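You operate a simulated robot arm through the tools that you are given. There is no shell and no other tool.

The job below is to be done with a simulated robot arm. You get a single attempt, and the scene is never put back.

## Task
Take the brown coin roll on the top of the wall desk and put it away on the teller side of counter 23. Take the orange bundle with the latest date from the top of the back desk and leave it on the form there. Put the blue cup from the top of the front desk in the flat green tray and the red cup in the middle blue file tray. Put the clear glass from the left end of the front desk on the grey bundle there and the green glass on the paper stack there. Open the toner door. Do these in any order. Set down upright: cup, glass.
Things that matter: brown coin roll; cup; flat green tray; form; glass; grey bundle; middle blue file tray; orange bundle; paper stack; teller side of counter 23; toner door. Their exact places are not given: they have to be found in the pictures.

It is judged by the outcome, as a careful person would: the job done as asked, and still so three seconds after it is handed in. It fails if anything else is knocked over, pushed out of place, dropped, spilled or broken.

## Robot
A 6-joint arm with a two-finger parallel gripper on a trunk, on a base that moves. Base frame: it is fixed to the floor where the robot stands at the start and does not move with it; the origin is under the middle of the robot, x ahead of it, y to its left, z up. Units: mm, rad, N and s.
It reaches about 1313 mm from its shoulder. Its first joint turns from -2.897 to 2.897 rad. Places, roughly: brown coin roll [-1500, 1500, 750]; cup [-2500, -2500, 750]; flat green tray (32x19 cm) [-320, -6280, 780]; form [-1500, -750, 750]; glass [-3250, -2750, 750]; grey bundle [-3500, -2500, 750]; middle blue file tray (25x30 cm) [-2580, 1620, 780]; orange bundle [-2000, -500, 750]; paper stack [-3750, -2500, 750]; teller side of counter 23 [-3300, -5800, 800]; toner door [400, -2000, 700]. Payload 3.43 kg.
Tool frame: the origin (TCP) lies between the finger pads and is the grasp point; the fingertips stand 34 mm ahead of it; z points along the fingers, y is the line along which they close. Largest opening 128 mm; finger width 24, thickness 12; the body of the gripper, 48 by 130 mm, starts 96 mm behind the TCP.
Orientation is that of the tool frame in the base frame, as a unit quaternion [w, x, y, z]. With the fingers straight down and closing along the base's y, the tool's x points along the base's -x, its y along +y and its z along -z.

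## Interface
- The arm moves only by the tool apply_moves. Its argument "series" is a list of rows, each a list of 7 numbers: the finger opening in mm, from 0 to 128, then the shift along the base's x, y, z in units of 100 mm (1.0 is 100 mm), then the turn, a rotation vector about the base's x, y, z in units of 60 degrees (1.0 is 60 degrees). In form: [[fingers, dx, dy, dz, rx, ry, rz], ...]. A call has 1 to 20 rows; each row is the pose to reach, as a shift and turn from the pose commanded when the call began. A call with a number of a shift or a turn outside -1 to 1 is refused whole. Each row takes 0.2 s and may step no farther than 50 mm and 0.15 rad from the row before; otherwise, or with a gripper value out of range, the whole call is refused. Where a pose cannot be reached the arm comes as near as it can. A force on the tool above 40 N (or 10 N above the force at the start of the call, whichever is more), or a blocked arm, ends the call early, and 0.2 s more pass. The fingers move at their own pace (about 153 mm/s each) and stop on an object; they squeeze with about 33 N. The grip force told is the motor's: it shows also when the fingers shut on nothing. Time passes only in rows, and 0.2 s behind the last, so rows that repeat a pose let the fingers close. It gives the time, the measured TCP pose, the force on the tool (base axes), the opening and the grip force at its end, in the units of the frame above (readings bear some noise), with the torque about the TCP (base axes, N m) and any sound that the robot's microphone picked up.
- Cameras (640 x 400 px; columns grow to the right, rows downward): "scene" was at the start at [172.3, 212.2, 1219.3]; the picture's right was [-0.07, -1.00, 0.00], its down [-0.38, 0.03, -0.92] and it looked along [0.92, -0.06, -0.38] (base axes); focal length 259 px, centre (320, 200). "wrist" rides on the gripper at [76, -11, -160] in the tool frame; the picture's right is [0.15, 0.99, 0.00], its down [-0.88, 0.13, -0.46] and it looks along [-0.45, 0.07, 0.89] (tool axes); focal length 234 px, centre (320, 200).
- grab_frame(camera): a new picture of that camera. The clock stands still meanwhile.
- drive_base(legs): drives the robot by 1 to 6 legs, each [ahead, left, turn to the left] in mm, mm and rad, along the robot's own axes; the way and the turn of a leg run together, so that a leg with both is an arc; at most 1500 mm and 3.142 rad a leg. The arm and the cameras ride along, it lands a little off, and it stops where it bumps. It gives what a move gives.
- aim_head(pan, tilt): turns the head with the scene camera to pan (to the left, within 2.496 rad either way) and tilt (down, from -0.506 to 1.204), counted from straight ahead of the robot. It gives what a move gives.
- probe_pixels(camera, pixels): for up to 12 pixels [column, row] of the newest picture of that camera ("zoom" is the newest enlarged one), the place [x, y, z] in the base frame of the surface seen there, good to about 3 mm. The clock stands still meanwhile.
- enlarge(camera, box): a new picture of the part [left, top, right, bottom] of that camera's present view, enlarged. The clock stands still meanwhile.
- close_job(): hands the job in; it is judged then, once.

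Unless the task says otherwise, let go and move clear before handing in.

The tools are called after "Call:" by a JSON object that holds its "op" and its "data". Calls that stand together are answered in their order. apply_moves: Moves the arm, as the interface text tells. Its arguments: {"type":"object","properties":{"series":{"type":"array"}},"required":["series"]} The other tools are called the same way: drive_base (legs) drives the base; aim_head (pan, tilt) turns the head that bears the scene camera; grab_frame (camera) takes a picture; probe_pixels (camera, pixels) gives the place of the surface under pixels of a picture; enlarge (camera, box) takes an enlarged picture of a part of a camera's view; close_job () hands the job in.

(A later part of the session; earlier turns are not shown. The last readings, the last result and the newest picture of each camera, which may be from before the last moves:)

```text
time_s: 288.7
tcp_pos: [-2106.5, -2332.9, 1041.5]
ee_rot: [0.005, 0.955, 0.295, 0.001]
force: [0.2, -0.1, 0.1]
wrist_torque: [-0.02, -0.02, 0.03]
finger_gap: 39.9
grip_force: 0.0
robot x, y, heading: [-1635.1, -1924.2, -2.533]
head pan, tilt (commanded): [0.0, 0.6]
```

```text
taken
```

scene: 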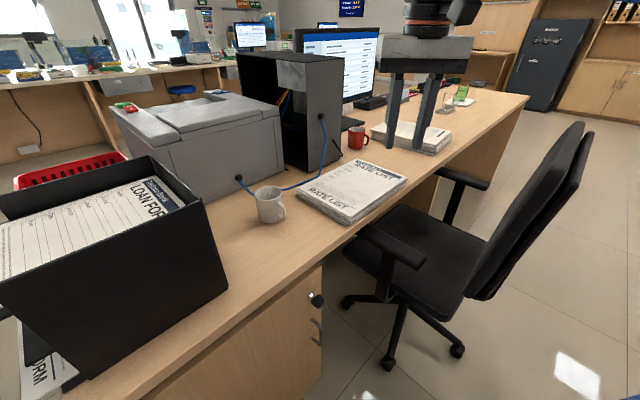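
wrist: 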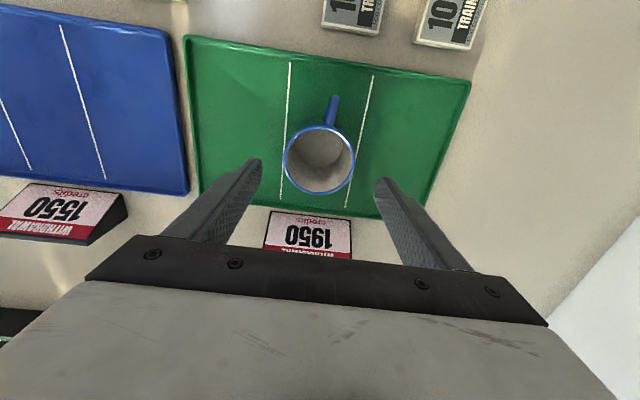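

The red cup is at (358,137), about 980 mm from the arm axis; I'll edge forward 90 mm and then extend above it.

Call:
{"op": "drive_base", "data": {"legs": [[90, 0, 0]]}}

Call:
{"op": "apply_moves", "data": {"series": [[60, -0.35, -0.25, 0.1, 0, 0, 0.14], [80, -0.7, -0.5, 0.2, 0, 0, 0.28], [96, -1, -0.7, 0.3, 0, 0, 0.4]]}}

Call:
{"op": "apply_moves", "data": {"series": [[96, -0.35, -0.25, 0, 0, 0, 0.14], [96, -0.7, -0.5, 0, 0, 0, 0.28], [96, -1, -0.7, 0, 0, 0, 0.36]]}}

Call:
{"op": "grab_frame", "data": {"camera": "scene"}}

Call:
{"op": "grab_frame", "data": {"camera": "wrist"}}

```text
time_s: 289.8
tcp_pos: [-2179.4, -2382.4, 1040.0]
ee_rot: [0.005, 0.955, 0.296, 0.0]
force: [0.2, 0.0, 0.0]
wrist_torque: [-0.02, 0.02, 0.01]
finger_gap: 40.0
grip_force: 0.1
robot x, y, heading: [-1709.6, -1974.6, -2.532]
head pan, tilt (commanded): [0.0, 0.6]
```

```text
time_s: 290.6
tcp_pos: [-2279.2, -2452.2, 1073.1]
ee_rot: [0.004, 0.873, 0.488, 0.0]
force: [0.9, 1.0, 1.0]
wrist_torque: [-0.02, 0.02, -0.03]
finger_gap: 95.9
grip_force: 0.0
robot x, y, heading: [-1712.3, -1972.8, -2.533]
head pan, tilt (commanded): [0.0, 0.6]
```

```text
time_s: 291.4
tcp_pos: [-2379.5, -2523.1, 1072.0]
ee_rot: [0.004, 0.766, 0.643, 0.002]
force: [1.4, 0.7, -0.1]
wrist_torque: [-0.08, 0.03, 0.0]
finger_gap: 96.0
grip_force: 0.1
robot x, y, heading: [-1713.7, -1974.7, -2.534]
head pan, tilt (commanded): [0.0, 0.6]
```

```text
taken
```

scene: 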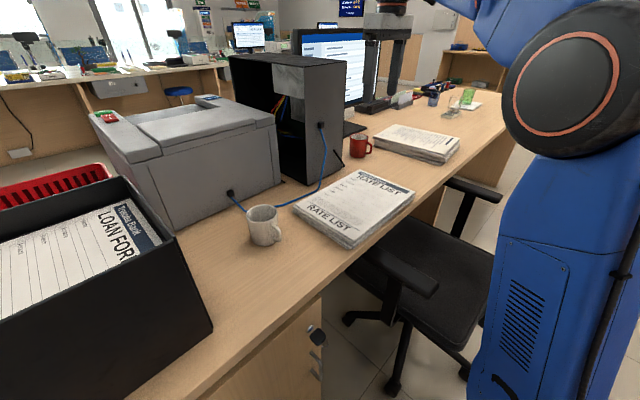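

```text
taken
```

wrist: 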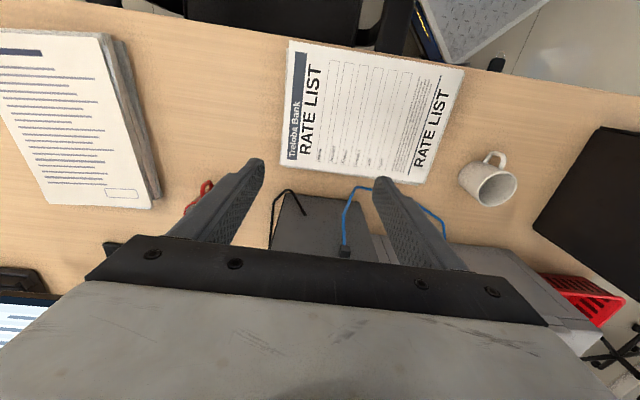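

The hand is above the rate-list stack. I'll probe the tower's extents and the red cup to plan the approach.

Call:
{"op": "probe_pixels", "data": {"camera": "scene", "pixels": [[232, 62], [340, 65], [305, 70], [342, 150], [307, 180], [325, 100], [360, 150], [358, 135], [371, 145], [352, 40], [400, 60], [385, 100]]}}

Call:
{"op": "probe_pixels", "data": {"camera": "wrist", "pixels": [[205, 190], [185, 215], [290, 200], [360, 215], [280, 235], [340, 230]]}}

```text
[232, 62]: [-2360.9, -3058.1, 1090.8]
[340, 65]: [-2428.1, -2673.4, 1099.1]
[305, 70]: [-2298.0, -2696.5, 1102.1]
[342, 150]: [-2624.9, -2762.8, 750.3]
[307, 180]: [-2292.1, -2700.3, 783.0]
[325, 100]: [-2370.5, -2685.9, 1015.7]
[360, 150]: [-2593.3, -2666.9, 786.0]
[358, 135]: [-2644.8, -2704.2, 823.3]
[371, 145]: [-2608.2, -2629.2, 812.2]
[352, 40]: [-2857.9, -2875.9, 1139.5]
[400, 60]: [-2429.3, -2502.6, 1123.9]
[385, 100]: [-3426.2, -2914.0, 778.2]
```

```text
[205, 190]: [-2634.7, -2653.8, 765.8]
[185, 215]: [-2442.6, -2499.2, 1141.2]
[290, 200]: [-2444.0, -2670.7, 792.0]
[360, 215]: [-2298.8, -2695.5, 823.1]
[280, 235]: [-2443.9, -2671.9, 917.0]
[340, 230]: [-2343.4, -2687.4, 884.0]
```

The tower ends at x −2444 and the cup is 176 mm beyond it, so there's room. I'll go above the red cup at a high level.

Call:
{"op": "apply_moves", "data": {"series": [[96, -0.35, -0.2, 0, 0, 0, 0], [96, -0.7, -0.4, 0, 0, 0, 0], [96, -1, -0.6, 0, 0, 0, 0]]}}

Call:
{"op": "apply_moves", "data": {"series": [[96, -0.35, -0.2, 0, 0, 0, 0], [96, -0.7, -0.4, 0, 0, 0, 0], [96, -1, -0.6, 0, 0, 0, 0]]}}

Call:
{"op": "apply_moves", "data": {"series": [[96, -0.2, -0.2, -0.1, 0, 0, 0], [96, -0.4, -0.45, -0.4, 0, 0, 0], [96, -0.4, -0.45, -0.8, 0, 0, 0]]}}

Call:
{"op": "grab_frame", "data": {"camera": "wrist"}}

Call:
{"op": "grab_frame", "data": {"camera": "scene"}}

```text
time_s: 292.2
tcp_pos: [-2479.4, -2584.4, 1070.0]
ee_rot: [0.004, 0.766, 0.643, 0.001]
force: [0.3, 0.2, 0.3]
wrist_torque: [-0.04, 0.07, 0.01]
finger_gap: 95.8
grip_force: 0.2
robot x, y, heading: [-1707.2, -1975.9, -2.53]
head pan, tilt (commanded): [0.0, 0.6]
```

```text
time_s: 293.0
tcp_pos: [-2548.2, -2617.7, 1033.5]
ee_rot: [0.003, 0.766, 0.643, 0.0]
force: [-0.6, 1.0, 0.7]
wrist_torque: [0.0, -0.02, 0.03]
finger_gap: 95.9
grip_force: 0.1
out of reach, approached as far as the arm can: row 1, 2, 3
robot x, y, heading: [-1710.0, -1975.0, -2.531]
head pan, tilt (commanded): [0.0, 0.6]
```

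```text
time_s: 293.8
tcp_pos: [-2587.9, -2662.0, 952.1]
ee_rot: [0.004, 0.766, 0.643, 0.002]
force: [0.7, -0.2, 0.8]
wrist_torque: [0.0, 0.01, 0.03]
finger_gap: 95.9
grip_force: 0.1
out of reach, approached as far as the arm can: row 1, 2
robot x, y, heading: [-1712.4, -1975.1, -2.532]
head pan, tilt (commanded): [0.0, 0.6]
```

```text
taken
```

wrist: 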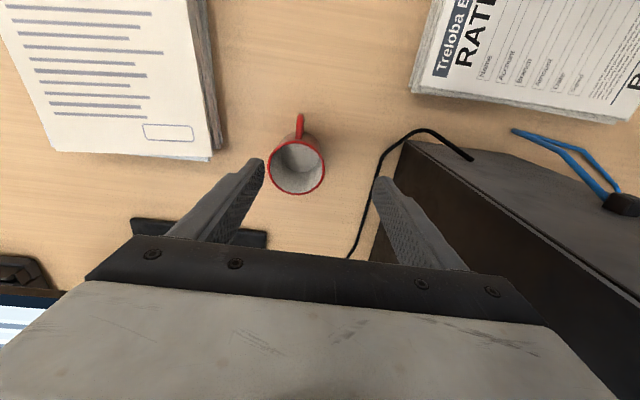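

```text
taken
```

scene: 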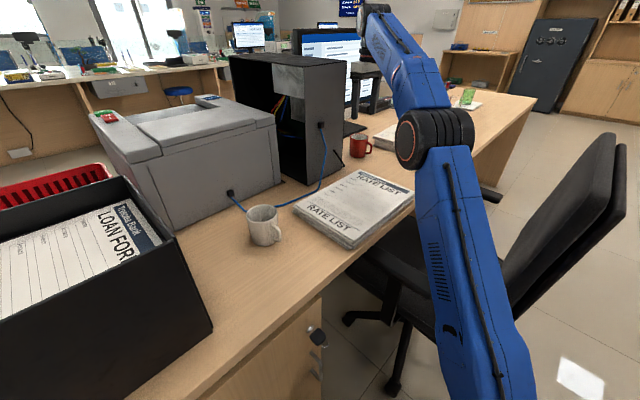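

The arm is nearly stretched but reaches lower down. The red cup rim shows at (297,165); I'll probe it.

Call:
{"op": "probe_pixels", "data": {"camera": "wrist", "pixels": [[270, 165], [324, 165], [297, 193], [301, 120], [405, 150], [385, 205], [380, 185], [262, 170]]}}

```text
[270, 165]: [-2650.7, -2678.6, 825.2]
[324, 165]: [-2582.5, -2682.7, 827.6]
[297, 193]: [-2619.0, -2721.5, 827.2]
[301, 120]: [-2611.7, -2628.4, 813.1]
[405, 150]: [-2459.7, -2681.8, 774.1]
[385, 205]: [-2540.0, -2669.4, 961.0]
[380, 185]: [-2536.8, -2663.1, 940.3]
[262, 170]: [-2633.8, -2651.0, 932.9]
```

Cup centre is (-2617,-2687). I'll shift over it while lowering to z≈882, then check the reach.

Call:
{"op": "apply_moves", "data": {"series": [[96, -0.1, -0.08, -0.3, 0, 0, 0], [96, -0.2, -0.17, -0.5, 0, 0, 0], [96, -0.29, -0.25, -0.68, 0, 0, 0], [96, -0.29, -0.25, -0.68, 0, 0, 0]]}}

Call:
{"op": "grab_frame", "data": {"camera": "wrist"}}

```text
time_s: 294.8
tcp_pos: [-2616.6, -2685.7, 887.8]
ee_rot: [0.003, 0.766, 0.642, 0.002]
force: [-0.3, 1.2, 0.7]
wrist_torque: [0.0, -0.03, 0.0]
finger_gap: 96.3
grip_force: 0.1
robot x, y, heading: [-1708.0, -1973.3, -2.531]
head pan, tilt (commanded): [0.0, 0.6]
```

```text
taken
```

wrist: 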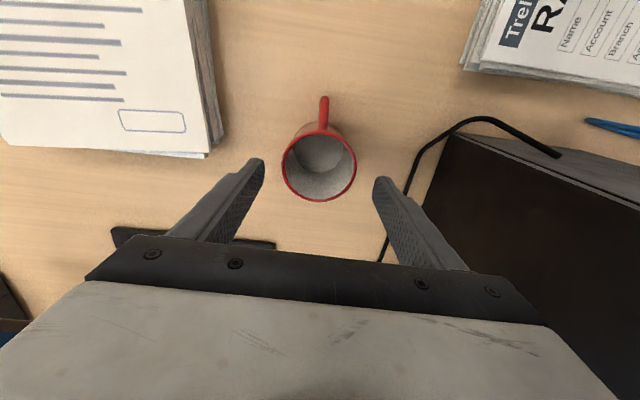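

Aligned at (-2617,-2686). I'll check where the black cable lies relative to the right finger.

Call:
{"op": "probe_pixels", "data": {"camera": "wrist", "pixels": [[440, 135], [418, 160], [408, 185], [390, 235], [383, 255], [370, 185], [283, 165], [355, 165], [318, 200]]}}

```text
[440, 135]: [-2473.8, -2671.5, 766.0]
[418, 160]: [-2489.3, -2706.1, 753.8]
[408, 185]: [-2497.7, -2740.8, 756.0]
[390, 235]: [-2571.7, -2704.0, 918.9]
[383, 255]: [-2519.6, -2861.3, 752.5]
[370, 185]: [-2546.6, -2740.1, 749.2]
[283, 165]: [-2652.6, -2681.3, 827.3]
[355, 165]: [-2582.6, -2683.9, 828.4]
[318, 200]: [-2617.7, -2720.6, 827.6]
```

The cable is 60+ mm clear. I'll descend to z≈801, close on the red cup and lift slowly.

Call:
{"op": "apply_moves", "data": {"series": [[92, -0.005, 0, -0.3, 0, 0, 0], [92, -0.005, 0, -0.6, 0, 0, 0], [92, -0.005, 0, -0.87, 0, 0, 0], [80, -0.005, 0, -0.87, 0, 0, 0], [40, -0.005, 0, -0.87, 0, 0, 0], [0, -0.005, 0, -0.87, 0, 0, 0], [0, -0.005, 0, -0.87, 0, 0, 0]]}}

Call:
{"op": "apply_moves", "data": {"series": [[0, 0, 0, 0.03, 0, 0, 0], [0, 0, 0, 0.07, 0, 0, 0], [0, 0, 0, 0.12, 0, 0, 0], [0, 0, 0, 0.2, 0, 0, 0]]}}

Call:
{"op": "grab_frame", "data": {"camera": "wrist"}}

```text
time_s: 296.4
tcp_pos: [-2618.9, -2687.1, 800.9]
ee_rot: [0.004, 0.766, 0.643, 0.002]
force: [2.6, 0.2, 3.1]
wrist_torque: [-0.02, 0.05, 0.02]
finger_gap: 71.7
grip_force: 33.0
robot x, y, heading: [-1708.7, -1972.2, -2.535]
head pan, tilt (commanded): [0.0, 0.6]
```

```text
time_s: 297.4
tcp_pos: [-2618.2, -2686.9, 819.7]
ee_rot: [0.004, 0.767, 0.642, 0.002]
force: [0.1, 0.3, -1.6]
wrist_torque: [-0.02, 0.0, 0.03]
finger_gap: 71.6
grip_force: 33.1
robot x, y, heading: [-1704.9, -1972.4, -2.533]
head pan, tilt (commanded): [0.0, 0.6]
```

```text
taken
```

wrist: 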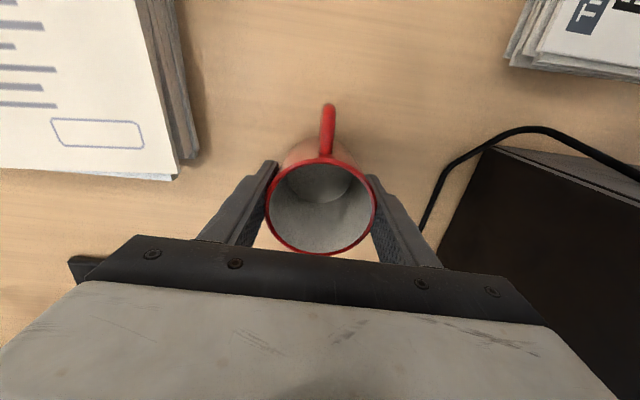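

The red cup is held (gap 71.6). I'll lift it clear and draw it back toward the robot, rising as it comes.

Call:
{"op": "apply_moves", "data": {"series": [[0, 0, 0, 0.18, 0, 0, 0], [0, 0, 0, 0.36, 0, 0, 0], [0, 0, 0, 0.54, 0, 0, 0], [0, 0.02, 0.05, 0.72, 0, 0, 0], [0, 0.05, 0.15, 0.85, 0, 0, 0]]}}

Call:
{"op": "apply_moves", "data": {"series": [[0, 0.12, 0.15, 0.14, 0, 0, 0], [0, 0.24, 0.3, 0.28, 0, 0, 0], [0, 0.38, 0.45, 0.42, 0, 0, 0], [0, 0.52, 0.6, 0.56, 0, 0, 0], [0, 0.66, 0.75, 0.7, 0, 0, 0]]}}

Call:
{"op": "apply_moves", "data": {"series": [[0, 0.2, 0.14, 0.14, 0, 0, -0.05], [0, 0.4, 0.28, 0.28, 0, 0, -0.1], [0, 0.6, 0.42, 0.42, 0, 0, -0.15], [0, 0.8, 0.56, 0.56, 0, 0, -0.2], [0, 1, 0.7, 0.7, 0, 0, -0.25]]}}

Call:
{"op": "apply_moves", "data": {"series": [[0, 0.2, 0.14, 0.06, 0, 0, -0.05], [0, 0.4, 0.28, 0.12, 0, 0, -0.1], [0, 0.6, 0.42, 0.18, 0, 0, -0.15], [0, 0.8, 0.56, 0.2, 0, 0, -0.2], [0, 1, 0.7, 0.2, 0, 0, -0.25]]}}

Call:
{"op": "apply_moves", "data": {"series": [[0, 0.2, 0.12, 0, 0, 0, -0.05], [0, 0.4, 0.24, 0, 0, 0, -0.1], [0, 0.6, 0.36, 0, 0, 0, -0.15], [0, 0.8, 0.5, 0, 0, 0, -0.2], [0, 1, 0.64, 0, 0, 0, -0.25]]}}

Call:
{"op": "grab_frame", "data": {"camera": "scene"}}

```text
time_s: 298.6
tcp_pos: [-2613.1, -2673.4, 904.8]
ee_rot: [0.003, 0.766, 0.643, 0.003]
force: [0.1, 0.4, -4.2]
wrist_torque: [0.01, -0.01, 0.01]
finger_gap: 72.0
grip_force: 33.0
robot x, y, heading: [-1711.3, -1974.6, -2.534]
head pan, tilt (commanded): [0.0, 0.6]
```

```text
time_s: 299.8
tcp_pos: [-2547.9, -2596.4, 974.4]
ee_rot: [0.003, 0.766, 0.643, 0.003]
force: [-0.8, 0.4, -3.4]
wrist_torque: [0.04, -0.05, -0.01]
finger_gap: 72.0
grip_force: 33.1
robot x, y, heading: [-1711.0, -1974.4, -2.534]
head pan, tilt (commanded): [0.0, 0.6]
```

```text
time_s: 301.0
tcp_pos: [-2448.7, -2527.3, 1045.7]
ee_rot: [0.004, 0.844, 0.536, 0.002]
force: [-0.6, 0.2, -2.4]
wrist_torque: [0.05, -0.05, -0.06]
finger_gap: 72.0
grip_force: 33.1
robot x, y, heading: [-1708.2, -1974.5, -2.534]
head pan, tilt (commanded): [0.0, 0.6]
```

```text
time_s: 302.2
tcp_pos: [-2346.7, -2456.8, 1066.4]
ee_rot: [0.004, 0.906, 0.423, 0.0]
force: [0.2, -0.2, -2.1]
wrist_torque: [0.03, -0.04, 0.01]
finger_gap: 72.1
grip_force: 33.2
robot x, y, heading: [-1711.0, -1972.4, -2.532]
head pan, tilt (commanded): [0.0, 0.6]
```

```text
time_s: 303.4
tcp_pos: [-2246.4, -2389.6, 1065.4]
ee_rot: [0.004, 0.954, 0.299, 0.002]
force: [-0.4, 0.5, -2.5]
wrist_torque: [0.02, 0.0, 0.04]
finger_gap: 72.0
grip_force: 33.4
robot x, y, heading: [-1708.0, -1972.6, -2.534]
head pan, tilt (commanded): [0.0, 0.6]
```

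```text
taken
```

scene: 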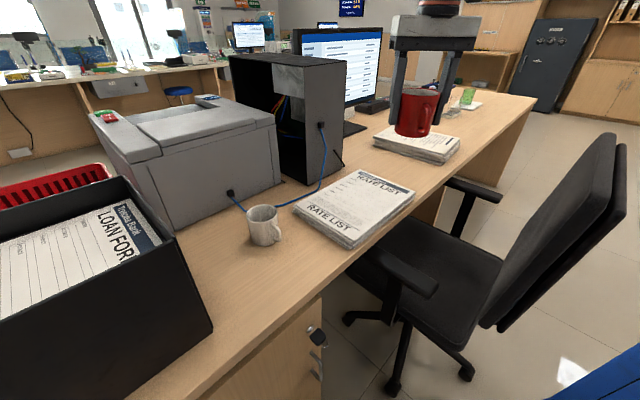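

The red cup is secure. I'll tuck it in a little, then drive east, turn to face the wall side, and drive north past the back desk's end.

Call:
{"op": "apply_moves", "data": {"series": [[0, 0.2, 0.06, 0.1, 0, 0, 0], [0, 0.4, 0.12, 0.2, 0, 0, 0], [0, 0.6, 0.18, 0.3, 0, 0, 0], [0, 0.8, 0.24, 0.4, 0, 0, 0]]}}

Call:
{"op": "drive_base", "data": {"legs": [[-887, 880, 0], [0, 0, -2.35]]}}

Call:
{"op": "aim_head", "data": {"pan": 0.0, "tilt": 0.4}}

Call:
{"op": "grab_frame", "data": {"camera": "scene"}}

```text
time_s: 304.4
tcp_pos: [-2167.8, -2368.0, 1107.3]
ee_rot: [0.005, 0.953, 0.301, 0.0]
force: [-1.0, -1.1, -2.1]
wrist_torque: [0.0, -0.03, 0.0]
finger_gap: 72.0
grip_force: 33.4
robot x, y, heading: [-1712.0, -1973.2, -2.536]
head pan, tilt (commanded): [0.0, 0.6]
```

```text
time_s: 316.3
tcp_pos: [-447.4, -1601.8, 1107.2]
ee_rot: [-0.002, -0.663, 0.749, 0.004]
force: [0.1, 0.5, -2.2]
wrist_torque: [0.04, 0.0, -0.04]
finger_gap: 71.8
grip_force: 33.6
robot x, y, heading: [-460.9, -2206.4, 1.45]
head pan, tilt (commanded): [0.0, 0.6]
```

```text
time_s: 317.0
tcp_pos: [-445.7, -1600.1, 1106.2]
ee_rot: [-0.003, -0.663, 0.748, 0.004]
force: [0.4, 0.1, -2.3]
wrist_torque: [0.0, 0.02, -0.01]
finger_gap: 72.0
grip_force: 33.4
robot x, y, heading: [-454.6, -2203.8, 1.448]
head pan, tilt (commanded): [0.0, 0.4]
```

```text
taken
```

scene: 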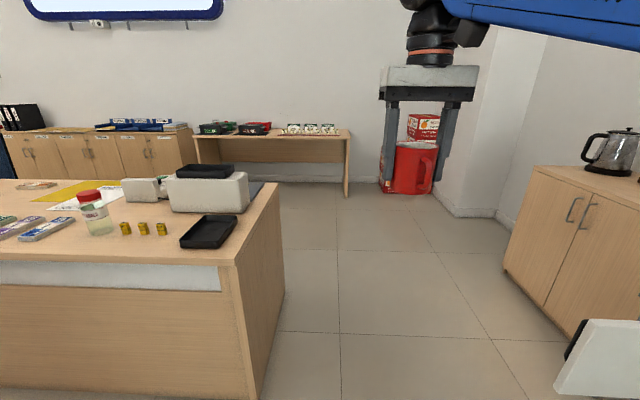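

The open toner door's edge shows at lower right (590,350), so I'll shift left 100 mm for clearance and then drive north past it.

Call:
{"op": "drive_base", "data": {"legs": [[0, 100, -0.049], [1500, 0, 0], [730, 0, 0]]}}

Call:
{"op": "aim_head", "data": {"pan": 1.3, "tilt": 0.4}}

Call:
{"op": "grab_frame", "data": {"camera": "scene"}}

```text
time_s: 328.7
tcp_pos: [-158.2, 603.8, 1106.1]
ee_rot: [-0.002, -0.65, 0.76, 0.005]
force: [-0.4, 0.7, -2.2]
wrist_torque: [0.02, 0.0, 0.03]
finger_gap: 71.7
grip_force: 33.0
robot x, y, heading: [-192.8, -0.4, 1.414]
head pan, tilt (commanded): [0.0, 0.4]
```

```text
time_s: 330.2
tcp_pos: [-157.8, 604.0, 1106.4]
ee_rot: [-0.002, -0.65, 0.76, 0.003]
force: [0.2, 0.0, -2.8]
wrist_torque: [-0.02, 0.01, -0.04]
finger_gap: 71.7
grip_force: 33.1
robot x, y, heading: [-191.4, 1.1, 1.407]
head pan, tilt (commanded): [1.3, 0.4]
```

```text
taken
```

scene: 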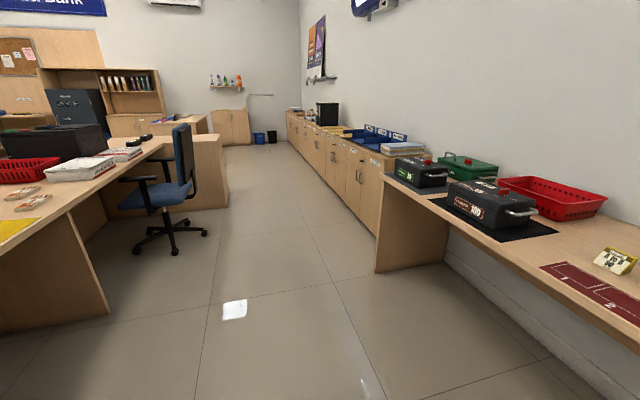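

The corridor west is open; blue trays at (370,130), chair at (165,210). I'll probe these and enlarge the trays.

Call:
{"op": "probe_pixels", "data": {"camera": "scene", "pixels": [[205, 233], [175, 252], [188, 170], [375, 232], [345, 215], [300, 170], [365, 133], [405, 150], [380, 160], [170, 185], [375, 270], [330, 180]]}}

Call:
{"op": "enlarge", "data": {"camera": "scene", "box": [320, 110, 460, 200]}}

```text
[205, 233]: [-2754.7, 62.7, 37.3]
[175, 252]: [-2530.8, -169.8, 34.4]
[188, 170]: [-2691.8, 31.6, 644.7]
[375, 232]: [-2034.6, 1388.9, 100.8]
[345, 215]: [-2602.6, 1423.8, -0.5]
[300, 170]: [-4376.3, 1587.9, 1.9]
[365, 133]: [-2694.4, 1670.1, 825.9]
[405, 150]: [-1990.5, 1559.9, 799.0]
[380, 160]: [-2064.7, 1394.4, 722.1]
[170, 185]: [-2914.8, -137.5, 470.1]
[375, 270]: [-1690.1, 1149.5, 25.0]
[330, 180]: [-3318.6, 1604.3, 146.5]
```

```text
4.44 times, centred on (390, 155) of scene
```

zoom: 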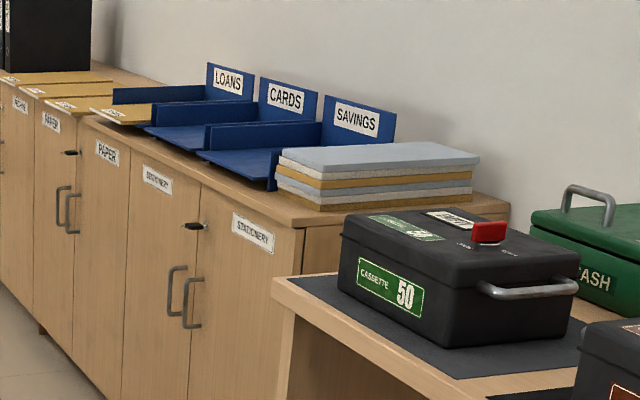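

The cabinet front is at v≈1018 mm (room frame) and the chair stays south of v≈-350. I'll drive ahead a bit, strafe left along the corridor, and stop before the trays.

Call:
{"op": "drive_base", "data": {"legs": [[230, 0, -0.008], [0, 1310, 0], [0, 1310, 0]]}}

Call:
{"op": "aim_head", "data": {"pan": 0.0, "tilt": 0.5}}

Call:
{"op": "grab_frame", "data": {"camera": "scene"}}

```text
time_s: 344.2
tcp_pos: [-2675.2, 1279.4, 1107.1]
ee_rot: [-0.002, -0.646, 0.763, 0.004]
force: [0.1, -0.6, -1.9]
wrist_torque: [0.03, 0.02, 0.02]
finger_gap: 71.8
grip_force: 33.8
robot x, y, heading: [-2715.1, 674.1, 1.399]
head pan, tilt (commanded): [1.3, 0.4]
```

```text
time_s: 345.7
tcp_pos: [-2675.0, 1280.0, 1106.4]
ee_rot: [-0.002, -0.647, 0.763, 0.003]
force: [-0.3, -0.7, -1.9]
wrist_torque: [0.0, -0.01, -0.01]
finger_gap: 71.8
grip_force: 33.5
robot x, y, heading: [-2714.6, 674.7, 1.404]
head pan, tilt (commanded): [0.0, 0.499]
```

```text
taken
```

scene: 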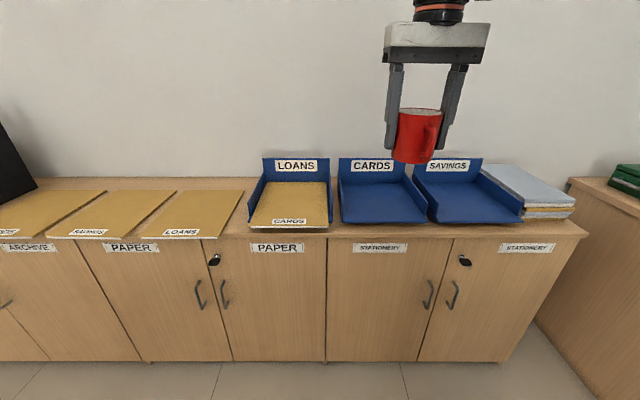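

The middle blue tray (CARDS) is empty, at (380,200). I'll probe its floor and walls.

Call:
{"op": "probe_pixels", "data": {"camera": "scene", "pixels": [[380, 205], [345, 215], [420, 215], [350, 192], [408, 192], [370, 175], [342, 200], [420, 195], [380, 222], [380, 240], [330, 222], [380, 187]]}}

Call:
{"op": "enlarge", "data": {"camera": "scene", "box": [310, 140, 460, 240]}}

```text
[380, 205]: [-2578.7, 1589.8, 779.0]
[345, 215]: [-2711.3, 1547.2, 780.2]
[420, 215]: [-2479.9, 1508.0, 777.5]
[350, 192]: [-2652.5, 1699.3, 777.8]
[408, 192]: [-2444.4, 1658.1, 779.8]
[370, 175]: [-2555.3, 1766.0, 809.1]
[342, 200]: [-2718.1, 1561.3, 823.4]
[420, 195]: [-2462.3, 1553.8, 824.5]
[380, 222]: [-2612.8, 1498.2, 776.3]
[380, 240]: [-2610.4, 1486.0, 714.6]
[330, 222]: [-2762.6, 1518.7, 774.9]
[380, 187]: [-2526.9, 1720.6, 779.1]
```

```text
4.00 times, centred on (385, 190) of scene
```

zoom: 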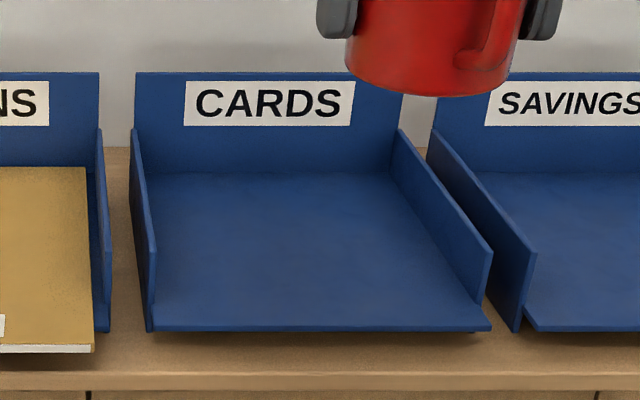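

Tray centre works out at (-2577,1630), floor z 779, side walls to 824. I'll carry the red cup over it.

Call:
{"op": "apply_moves", "data": {"series": [[0, 0.07, 0.25, 0, 0, 0, 0], [0, 0.14, 0.5, 0, 0, 0, 0], [0, 0.21, 0.75, 0, 0, 0, 0], [0, 0.28, 1, 0, 0, 0, 0]]}}

Call:
{"op": "apply_moves", "data": {"series": [[0, 0.07, 0.25, 0, 0, 0, 0], [0, 0.14, 0.5, -0.2, 0, 0, 0], [0, 0.21, 0.75, -0.4, 0, 0, 0], [0, 0.28, 1, -0.6, 0, 0, 0]]}}

Call:
{"op": "apply_moves", "data": {"series": [[0, 0.07, 0.25, -0.2, 0, 0, 0], [0, 0.14, 0.5, -0.4, 0, 0, 0], [0, 0.21, 0.75, -0.6, 0, 0, 0], [0, 0.28, 1, -0.8, 0, 0, 0]]}}

Call:
{"op": "apply_moves", "data": {"series": [[0, 0.07, 0.25, -0.15, 0, 0, 0], [0, 0.14, 0.5, -0.3, 0, 0, 0]]}}

Call:
{"op": "grab_frame", "data": {"camera": "scene"}}

Call:
{"op": "grab_frame", "data": {"camera": "wrist"}}

```text
time_s: 346.7
tcp_pos: [-2647.1, 1379.3, 1105.6]
ee_rot: [-0.002, -0.647, 0.762, 0.004]
force: [-0.1, 0.3, -1.0]
wrist_torque: [0.04, -0.04, 0.0]
finger_gap: 71.8
grip_force: 33.0
robot x, y, heading: [-2712.9, 681.6, 1.403]
head pan, tilt (commanded): [0.0, 0.499]
```

```text
time_s: 347.7
tcp_pos: [-2619.9, 1480.1, 1046.8]
ee_rot: [-0.002, -0.646, 0.763, 0.003]
force: [0.2, -0.7, -1.7]
wrist_torque: [0.01, -0.04, 0.02]
finger_gap: 71.9
grip_force: 32.8
robot x, y, heading: [-2712.3, 677.4, 1.407]
head pan, tilt (commanded): [0.0, 0.499]
```

```text
time_s: 348.7
tcp_pos: [-2592.1, 1580.5, 966.0]
ee_rot: [-0.002, -0.646, 0.763, 0.003]
force: [-0.1, -0.1, -1.6]
wrist_torque: [0.06, 0.03, 0.0]
finger_gap: 71.8
grip_force: 33.4
robot x, y, heading: [-2714.8, 677.4, 1.401]
head pan, tilt (commanded): [0.0, 0.499]
```

```text
time_s: 349.3
tcp_pos: [-2576.5, 1628.3, 936.7]
ee_rot: [-0.001, -0.646, 0.764, 0.004]
force: [-0.2, -1.0, -0.7]
wrist_torque: [0.09, -0.03, 0.02]
finger_gap: 71.8
grip_force: 32.8
robot x, y, heading: [-2717.5, 676.4, 1.403]
head pan, tilt (commanded): [0.0, 0.499]
```

```text
taken
```

scene: 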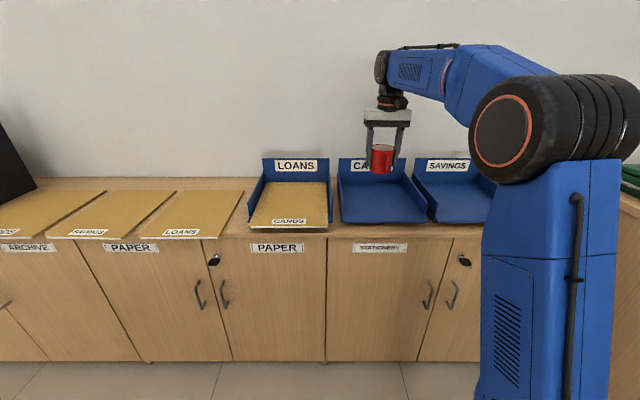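

```text
taken
```

wrist: 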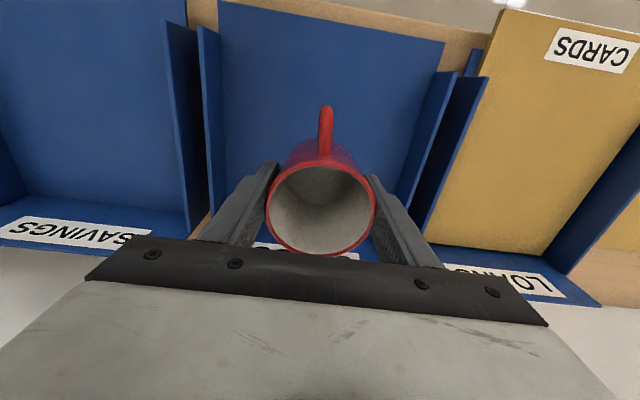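

The cup is centred over the CARDS tray. I'll lower it to just above the floor, then in fine steps.

Call:
{"op": "apply_moves", "data": {"series": [[0, 0, 0, -0.2, 0, 0, 0], [0, 0, 0, -0.4, 0, 0, 0], [0, 0, 0, -0.6, 0, 0, 0], [0, 0, 0, -0.8, 0, 0, 0], [0, 0, 0, -0.95, 0, 0, 0], [0, 0, 0, -1, 0, 0, 0]]}}

Call:
{"op": "apply_moves", "data": {"series": [[0, 0, 0, -0.015, 0, 0, 0], [0, 0, 0, -0.03, 0, 0, 0], [0, 0, 0, -0.045, 0, 0, 0]]}}

```text
time_s: 350.7
tcp_pos: [-2577.2, 1628.6, 835.1]
ee_rot: [-0.002, -0.646, 0.763, 0.004]
force: [-0.5, 0.2, -1.7]
wrist_torque: [0.05, 0.0, -0.01]
finger_gap: 71.9
grip_force: 33.0
robot x, y, heading: [-2715.8, 679.7, 1.404]
head pan, tilt (commanded): [0.0, 0.499]
```

```text
time_s: 351.5
tcp_pos: [-2576.7, 1630.2, 831.2]
ee_rot: [-0.002, -0.647, 0.763, 0.004]
force: [0.3, -0.4, -2.3]
wrist_torque: [0.01, 0.0, -0.01]
finger_gap: 71.9
grip_force: 32.8
robot x, y, heading: [-2716.2, 677.6, 1.408]
head pan, tilt (commanded): [0.0, 0.499]
```

Call:
{"op": "apply_moves", "data": {"series": [[0, 0, 0, -0.01, 0, 0, 0], [0, 0, 0, -0.02, 0, 0, 0], [0, 0, 0, -0.03, 0, 0, 0]]}}

```text
time_s: 352.3
tcp_pos: [-2576.3, 1629.5, 828.3]
ee_rot: [-0.003, -0.646, 0.763, 0.004]
force: [0.0, 0.5, -1.7]
wrist_torque: [0.0, 0.0, -0.03]
finger_gap: 72.0
grip_force: 33.3
robot x, y, heading: [-2712.7, 677.7, 1.405]
head pan, tilt (commanded): [0.0, 0.499]
```

Still no contact (Fz −1.7 N); continuing down by 1 mm steps.

Call:
{"op": "apply_moves", "data": {"series": [[0, 0, 0, -0.01, 0, 0, 0], [0, 0, 0, -0.02, 0, 0, 0], [0, 0, 0, -0.03, 0, 0, 0]]}}

```text
time_s: 353.1
tcp_pos: [-2577.7, 1628.4, 828.3]
ee_rot: [-0.001, -0.646, 0.763, 0.005]
force: [2.4, 3.0, 27.6]
wrist_torque: [-0.2, 0.1, -0.15]
finger_gap: 72.1
grip_force: 33.0
robot x, y, heading: [-2712.4, 674.9, 1.402]
head pan, tilt (commanded): [0.0, 0.499]
```

Contact is made (Fz +27 N). I'll ease 2 mm, open, and rise straight up.

Call:
{"op": "apply_moves", "data": {"series": [[0, 0, 0, 0.015, 0, 0, 0], [76, 0, 0, 0.015, 0, 0, 0], [88, 0, 0, 0.015, 0, 0, 0], [96, 0, 0, 0.015, 0, 0, 0], [96, 0, 0, 0.1, 0, 0, 0], [96, 0, 0, 0.4, 0, 0, 0], [96, 0, 0, 0.7, 0, 0, 0], [96, 0, 0, 1, 0, 0, 0]]}}

Call:
{"op": "grab_frame", "data": {"camera": "wrist"}}

Call:
{"op": "apply_moves", "data": {"series": [[96, -0.05, -0.2, 0.4, 0, 0, 0], [80, -0.1, -0.5, 0.7, 0, 0, 0], [60, -0.2, -0.9, 0.9, 0, 0, 0]]}}

Call:
{"op": "enlarge", "data": {"camera": "scene", "box": [310, 120, 470, 240]}}

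```text
time_s: 354.9
tcp_pos: [-2577.0, 1630.0, 923.3]
ee_rot: [-0.003, -0.646, 0.764, 0.004]
force: [-0.4, 0.3, -0.5]
wrist_torque: [-0.03, 0.0, 0.02]
finger_gap: 96.2
grip_force: 0.0
robot x, y, heading: [-2717.9, 675.3, 1.406]
head pan, tilt (commanded): [0.0, 0.499]
```

```text
taken
```

wrist: 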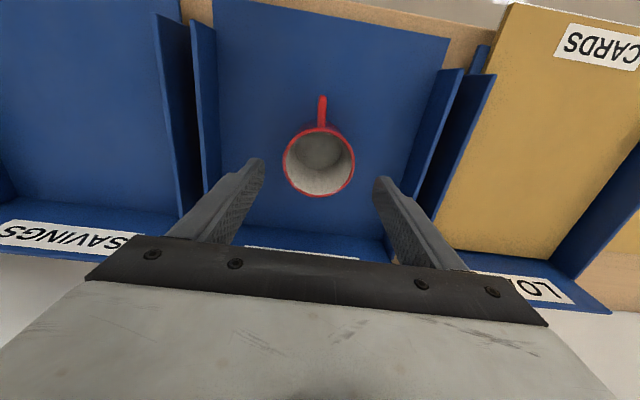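

```text
time_s: 355.7
tcp_pos: [-2598.4, 1539.0, 1013.9]
ee_rot: [-0.003, -0.646, 0.763, 0.003]
force: [0.2, 1.3, -1.6]
wrist_torque: [-0.1, -0.01, -0.03]
finger_gap: 60.0
grip_force: 0.1
robot x, y, heading: [-2713.2, 679.2, 1.402]
head pan, tilt (commanded): [0.0, 0.499]
```

```text
3.33 times, centred on (390, 180) of scene
```

zoom: 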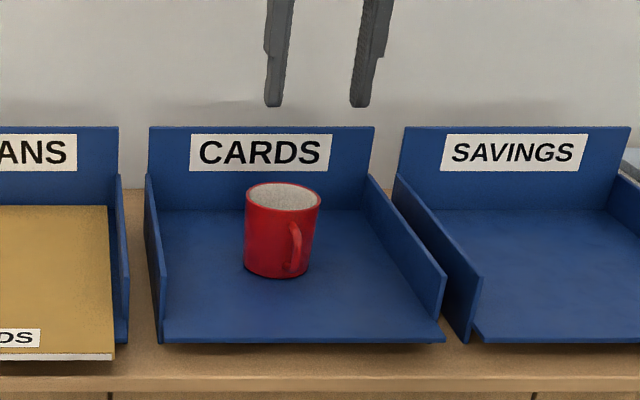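

The red cup stands upright in the middle (CARDS) tray. I'll tuck the arm and move right to the wall desk to find the brown coin roll.

Call:
{"op": "apply_moves", "data": {"series": [[50, -0.06, -0.35, 0.1, 0, 0, 0], [40, -0.12, -0.7, 0.2, 0, 0, 0], [40, -0.17, -1, 0.3, 0, 0, 0]]}}

Call:
{"op": "apply_moves", "data": {"series": [[40, -0.06, -0.35, 0, 0, 0, 0], [40, -0.12, -0.7, 0, 0, 0, 0], [40, -0.17, -1, 0, 0, 0, 0]]}}

Call:
{"op": "drive_base", "data": {"legs": [[0, -1200, 0]]}}

Call:
{"op": "aim_head", "data": {"pan": 0.0, "tilt": 0.5}}

Call:
{"op": "grab_frame", "data": {"camera": "scene"}}

```text
time_s: 356.5
tcp_pos: [-2615.2, 1439.1, 1044.8]
ee_rot: [-0.003, -0.646, 0.763, 0.003]
force: [-0.6, 1.7, -0.9]
wrist_torque: [-0.08, 0.0, 0.02]
finger_gap: 39.7
grip_force: 0.1
robot x, y, heading: [-2715.8, 676.0, 1.405]
head pan, tilt (commanded): [0.0, 0.499]
```

```text
time_s: 357.3
tcp_pos: [-2633.8, 1339.7, 1046.5]
ee_rot: [-0.003, -0.646, 0.763, 0.004]
force: [0.3, 0.8, -1.3]
wrist_torque: [-0.06, 0.0, -0.02]
finger_gap: 39.7
grip_force: 0.0
robot x, y, heading: [-2714.7, 676.1, 1.398]
head pan, tilt (commanded): [0.0, 0.499]
```

```text
time_s: 363.3
tcp_pos: [-1449.3, 1128.4, 1048.5]
ee_rot: [-0.002, -0.639, 0.769, 0.004]
force: [0.5, -0.3, 0.0]
wrist_torque: [0.03, 0.0, -0.02]
finger_gap: 40.0
grip_force: 0.0
robot x, y, heading: [-1540.0, 465.9, 1.382]
head pan, tilt (commanded): [0.0, 0.499]
```

```text
time_s: 363.9
tcp_pos: [-1448.9, 1128.5, 1047.3]
ee_rot: [-0.002, -0.639, 0.769, 0.004]
force: [0.5, 0.6, 0.4]
wrist_torque: [0.01, -0.01, -0.02]
finger_gap: 39.9
grip_force: 0.1
robot x, y, heading: [-1544.0, 468.0, 1.381]
head pan, tilt (commanded): [0.0, 0.499]
```

```text
taken
```

scene: 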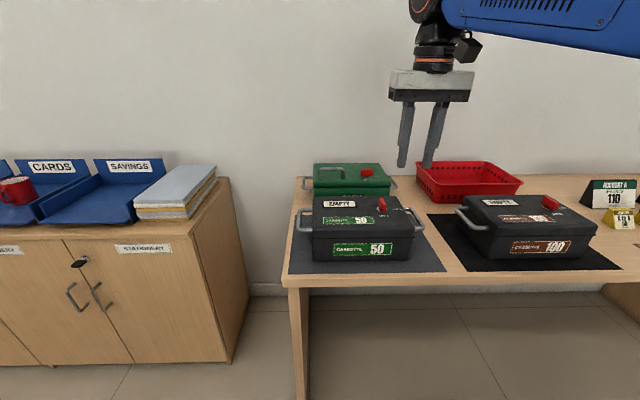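

I see the cassette boxes, a green cash box, and the red basket; the coin roll may hide between or behind them. I'll enlarge the area.

Call:
{"op": "enlarge", "data": {"camera": "scene", "box": [280, 140, 540, 290]}}

Call:
{"op": "probe_pixels", "data": {"camera": "scene", "pixels": [[350, 180], [365, 215], [470, 165], [470, 185], [300, 190], [410, 175], [545, 225], [320, 160], [405, 200], [440, 270], [295, 270], [530, 180]]}}

```text
2.46 times, centred on (410, 215) of scene
```

zoom: 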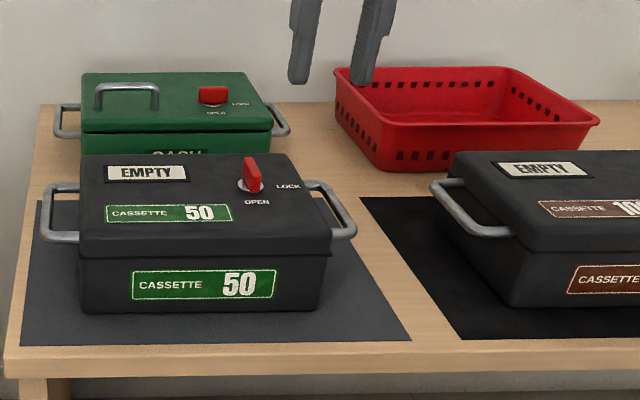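

```text
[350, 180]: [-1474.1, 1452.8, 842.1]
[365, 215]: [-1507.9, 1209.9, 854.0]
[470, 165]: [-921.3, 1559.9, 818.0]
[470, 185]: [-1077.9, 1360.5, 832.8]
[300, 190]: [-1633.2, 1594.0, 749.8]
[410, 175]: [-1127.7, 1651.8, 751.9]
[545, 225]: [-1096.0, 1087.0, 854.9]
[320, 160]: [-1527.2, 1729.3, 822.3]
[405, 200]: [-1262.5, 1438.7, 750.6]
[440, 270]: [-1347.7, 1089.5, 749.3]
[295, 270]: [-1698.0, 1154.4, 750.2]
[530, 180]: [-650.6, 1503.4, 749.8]
```

The gap between the black cassette and the green box is hidden from here. I'll look with the wrist camera from above.

Call:
{"op": "grab_frame", "data": {"camera": "wrist"}}

Call:
{"op": "apply_moves", "data": {"series": [[40, 0, 0.3, 0.3, 0, 0, 0], [40, 0, 0.6, 0.6, 0, 0, 0], [40, 0, 1, 0.8, 0, 0, 0]]}}

Call:
{"op": "apply_moves", "data": {"series": [[40, 0, 0.4, 0, 0, 0, 0], [40, 0, 0.8, 0, 0, 0, 0], [40, 0, 1, 0, 0, 0, 0]]}}

Call:
{"op": "grab_frame", "data": {"camera": "wrist"}}

```text
taken
```

wrist: 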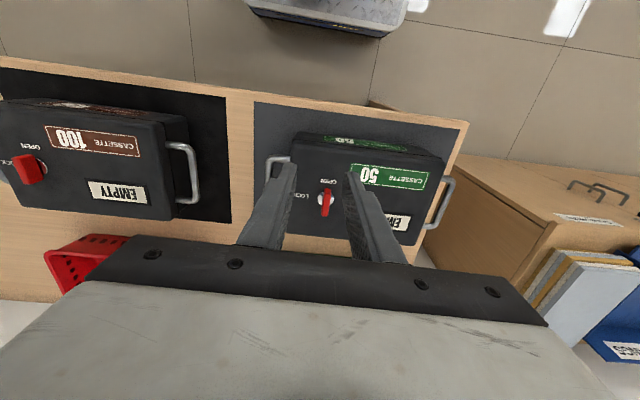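

```text
time_s: 364.7
tcp_pos: [-1449.4, 1225.4, 1127.7]
ee_rot: [-0.002, -0.638, 0.77, 0.004]
force: [0.2, 1.4, 0.3]
wrist_torque: [0.07, 0.02, -0.02]
finger_gap: 39.7
grip_force: 0.1
robot x, y, heading: [-1544.6, 470.5, 1.384]
head pan, tilt (commanded): [0.0, 0.499]
```

```text
time_s: 365.5
tcp_pos: [-1448.5, 1327.1, 1127.7]
ee_rot: [-0.002, -0.639, 0.769, 0.004]
force: [-0.1, -1.9, 0.2]
wrist_torque: [0.07, 0.02, 0.03]
finger_gap: 39.8
grip_force: 0.1
robot x, y, heading: [-1543.6, 467.7, 1.384]
head pan, tilt (commanded): [0.0, 0.499]
```

```text
taken
```

wrist: 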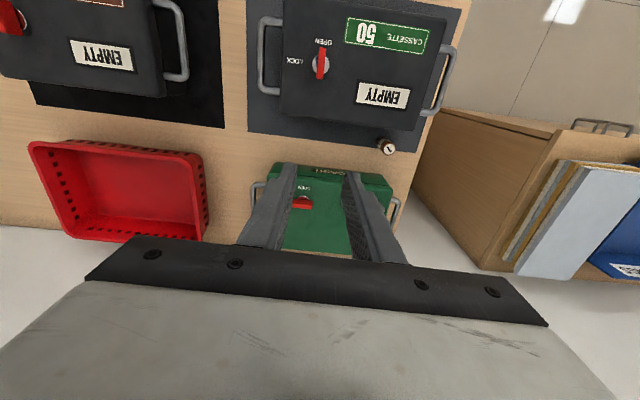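

A small coin roll shows at (385,146) behind the cassette. I'll enlarge and probe it.

Call:
{"op": "enlarge", "data": {"camera": "wrist", "box": [340, 110, 440, 180]}}

Call:
{"op": "probe_pixels", "data": {"camera": "wrist", "pixels": [[383, 144], [388, 149], [378, 142], [393, 148], [400, 130], [360, 130], [375, 175], [410, 160], [345, 145], [420, 130]]}}

```text
5.71 times, centred on (390, 145) of wrist
```

zoom: 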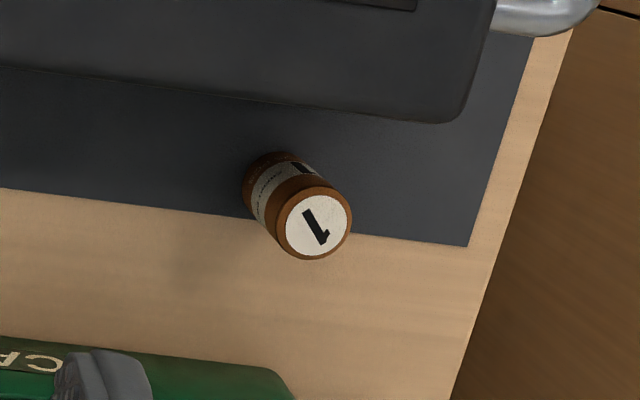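

```text
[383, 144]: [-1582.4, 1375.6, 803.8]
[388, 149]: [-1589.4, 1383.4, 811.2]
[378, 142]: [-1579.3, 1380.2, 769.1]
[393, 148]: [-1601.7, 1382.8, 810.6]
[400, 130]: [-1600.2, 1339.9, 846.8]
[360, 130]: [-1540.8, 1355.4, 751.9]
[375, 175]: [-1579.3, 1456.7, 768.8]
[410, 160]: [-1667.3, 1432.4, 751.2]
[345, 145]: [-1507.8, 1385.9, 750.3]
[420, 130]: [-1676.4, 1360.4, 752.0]
```

The brown roll (labelled 1) stands upright on the mat edge near (-1592,1384), top z≈811. I'll probe more precisely in the enlarged picture.

Call:
{"op": "probe_pixels", "data": {"camera": "zoom", "pixels": [[318, 222], [290, 222], [345, 222], [318, 250], [318, 197], [270, 205], [250, 175], [300, 165], [275, 385], [440, 115], [250, 100], [470, 240]]}}

```text
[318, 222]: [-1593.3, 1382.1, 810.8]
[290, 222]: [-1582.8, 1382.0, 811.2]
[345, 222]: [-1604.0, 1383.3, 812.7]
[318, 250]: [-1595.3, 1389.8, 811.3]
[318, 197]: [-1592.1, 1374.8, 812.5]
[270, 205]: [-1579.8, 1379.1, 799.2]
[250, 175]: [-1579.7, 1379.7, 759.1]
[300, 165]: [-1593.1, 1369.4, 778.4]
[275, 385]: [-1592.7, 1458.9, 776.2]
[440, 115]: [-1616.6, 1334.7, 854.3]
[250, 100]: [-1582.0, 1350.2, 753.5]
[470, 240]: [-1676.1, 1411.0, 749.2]
```

Roll centre is (-1593.5,1382.5), radius ~12.5 mm. I'll hover above it with the fingers opened to 60 mm.

Call:
{"op": "apply_moves", "data": {"series": [[60, -0.35, 0.13, -0.1, 0, 0, 0], [60, -0.7, 0.26, -0.2, 0, 0, 0], [60, -1, 0.38, -0.4, 0, 0, 0]]}}

Call:
{"op": "apply_moves", "data": {"series": [[60, -0.2, 0.08, -0.4, 0, 0, 0], [60, -0.45, 0.17, -0.8, 0, 0, 0], [60, -0.45, 0.175, -1, 0, 0, 0]]}}

Call:
{"op": "grab_frame", "data": {"camera": "wrist"}}

Call:
{"op": "grab_frame", "data": {"camera": "scene"}}

```text
time_s: 366.3
tcp_pos: [-1547.6, 1367.0, 1087.3]
ee_rot: [-0.003, -0.638, 0.77, 0.004]
force: [-0.2, -0.5, -0.1]
wrist_torque: [0.0, 0.04, 0.02]
finger_gap: 60.1
grip_force: 0.1
robot x, y, heading: [-1541.8, 468.3, 1.382]
head pan, tilt (commanded): [0.0, 0.499]
```

```text
time_s: 367.1
tcp_pos: [-1595.6, 1384.5, 987.8]
ee_rot: [-0.002, -0.639, 0.769, 0.004]
force: [0.1, 0.6, 0.1]
wrist_torque: [0.01, 0.04, 0.0]
finger_gap: 59.9
grip_force: 0.1
robot x, y, heading: [-1542.5, 469.9, 1.384]
head pan, tilt (commanded): [0.0, 0.499]
```

```text
taken
```

wrist: 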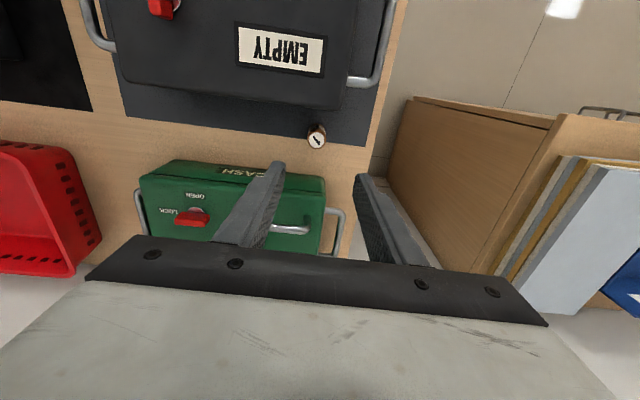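

```text
taken
```

scene: 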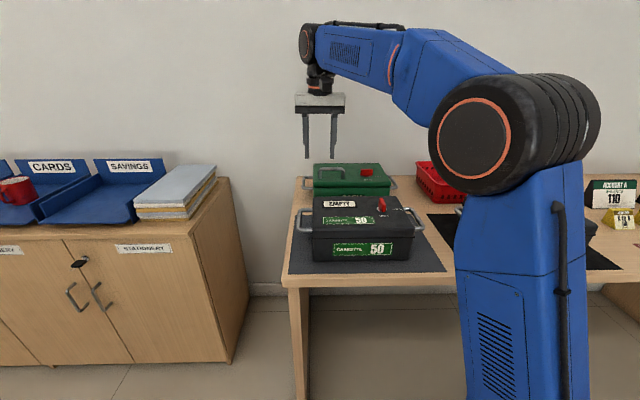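

The roll's top is at wrist (317,136). I'll probe for final alignment and the green box front edge.

Call:
{"op": "probe_pixels", "data": {"camera": "wrist", "pixels": [[317, 139], [312, 139], [322, 139], [317, 134], [317, 144], [300, 175], [240, 165], [330, 100], [345, 90]]}}

```text
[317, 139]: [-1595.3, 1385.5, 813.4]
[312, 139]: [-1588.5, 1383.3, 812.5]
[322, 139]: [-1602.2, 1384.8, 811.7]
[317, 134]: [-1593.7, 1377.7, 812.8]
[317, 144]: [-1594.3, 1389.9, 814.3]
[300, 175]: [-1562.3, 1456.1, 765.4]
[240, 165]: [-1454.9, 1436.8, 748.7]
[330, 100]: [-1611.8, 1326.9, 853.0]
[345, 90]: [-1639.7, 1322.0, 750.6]
```

Aligned on the roll. I'll descend to z≈790 between the boxes and close.

Call:
{"op": "apply_moves", "data": {"series": [[60, 0, 0, -0.35, 0, 0, 0], [60, 0, 0, -0.7, 0, 0, 0], [60, 0, 0, -1, 0, 0, 0]]}}

Call:
{"op": "apply_moves", "data": {"series": [[60, 0, 0, -0.3, 0, 0, 0], [60, 0, 0, -0.6, 0, 0, 0], [60, 0, 0, -0.85, 0, 0, 0], [60, 0, 0, -0.97, 0, 0, 0]]}}

Call:
{"op": "grab_frame", "data": {"camera": "wrist"}}

```text
time_s: 367.9
tcp_pos: [-1594.6, 1383.3, 887.4]
ee_rot: [-0.001, -0.639, 0.769, 0.004]
force: [0.4, -0.3, 0.5]
wrist_torque: [0.0, 0.03, -0.01]
finger_gap: 60.1
grip_force: 0.1
robot x, y, heading: [-1545.2, 466.3, 1.382]
head pan, tilt (commanded): [0.0, 0.499]
```

```text
time_s: 368.9
tcp_pos: [-1595.2, 1384.5, 789.6]
ee_rot: [-0.002, -0.639, 0.769, 0.004]
force: [-0.1, 0.5, 0.6]
wrist_torque: [-0.01, -0.01, -0.01]
finger_gap: 59.9
grip_force: 0.0
robot x, y, heading: [-1545.7, 468.5, 1.385]
head pan, tilt (commanded): [0.0, 0.499]
```

```text
taken
```

wrist: 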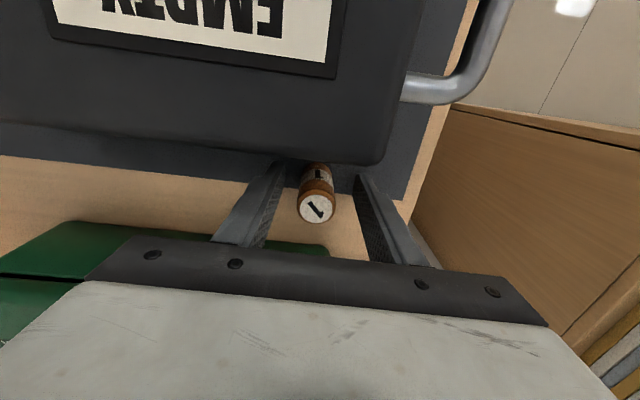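

The roll is between the fingers at (316,205). I'll close and lift gently.

Call:
{"op": "apply_moves", "data": {"series": [[40, 0, 0, 0, 0, 0, 0], [10, 0, 0, 0, 0, 0, 0], [0, 0, 0, 0, 0, 0, 0], [0, 0, 0, 0, 0, 0, 0]]}}

Call:
{"op": "apply_moves", "data": {"series": [[0, 0, 0, 0.05, 0, 0, 0], [0, 0, 0, 0.12, 0, 0, 0], [0, 0, 0, 0.25, 0, 0, 0], [0, 0, 0, 0.4, 0, 0, 0], [0, 0, 0, 0.6, 0, 0, 0], [0, 0, 0, 0.8, 0, 0, 0], [0, 0, 0, 1, 0, 0, 0]]}}

Call:
{"op": "grab_frame", "data": {"camera": "wrist"}}

```text
time_s: 369.9
tcp_pos: [-1595.7, 1383.7, 791.7]
ee_rot: [-0.002, -0.639, 0.769, 0.004]
force: [-0.8, 1.3, 4.2]
wrist_torque: [0.01, -0.08, 0.01]
finger_gap: 26.0
grip_force: 33.1
robot x, y, heading: [-1542.3, 468.2, 1.383]
head pan, tilt (commanded): [0.0, 0.499]
```

```text
time_s: 371.5
tcp_pos: [-1594.1, 1383.5, 889.8]
ee_rot: [-0.003, -0.639, 0.769, 0.003]
force: [0.4, -0.7, -2.3]
wrist_torque: [-0.03, -0.01, -0.03]
finger_gap: 25.6
grip_force: 32.9
robot x, y, heading: [-1543.7, 468.5, 1.385]
head pan, tilt (commanded): [0.0, 0.499]
```

```text
taken
```

wrist: 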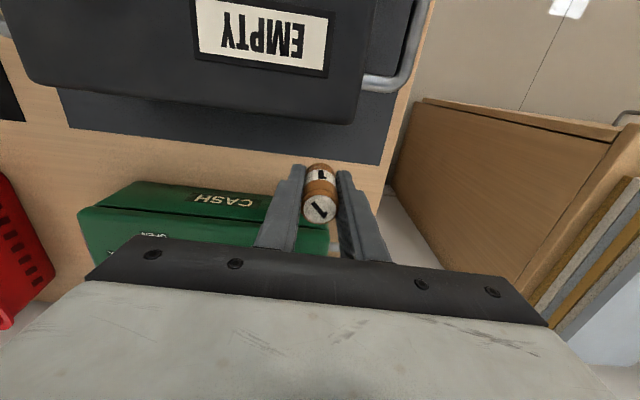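

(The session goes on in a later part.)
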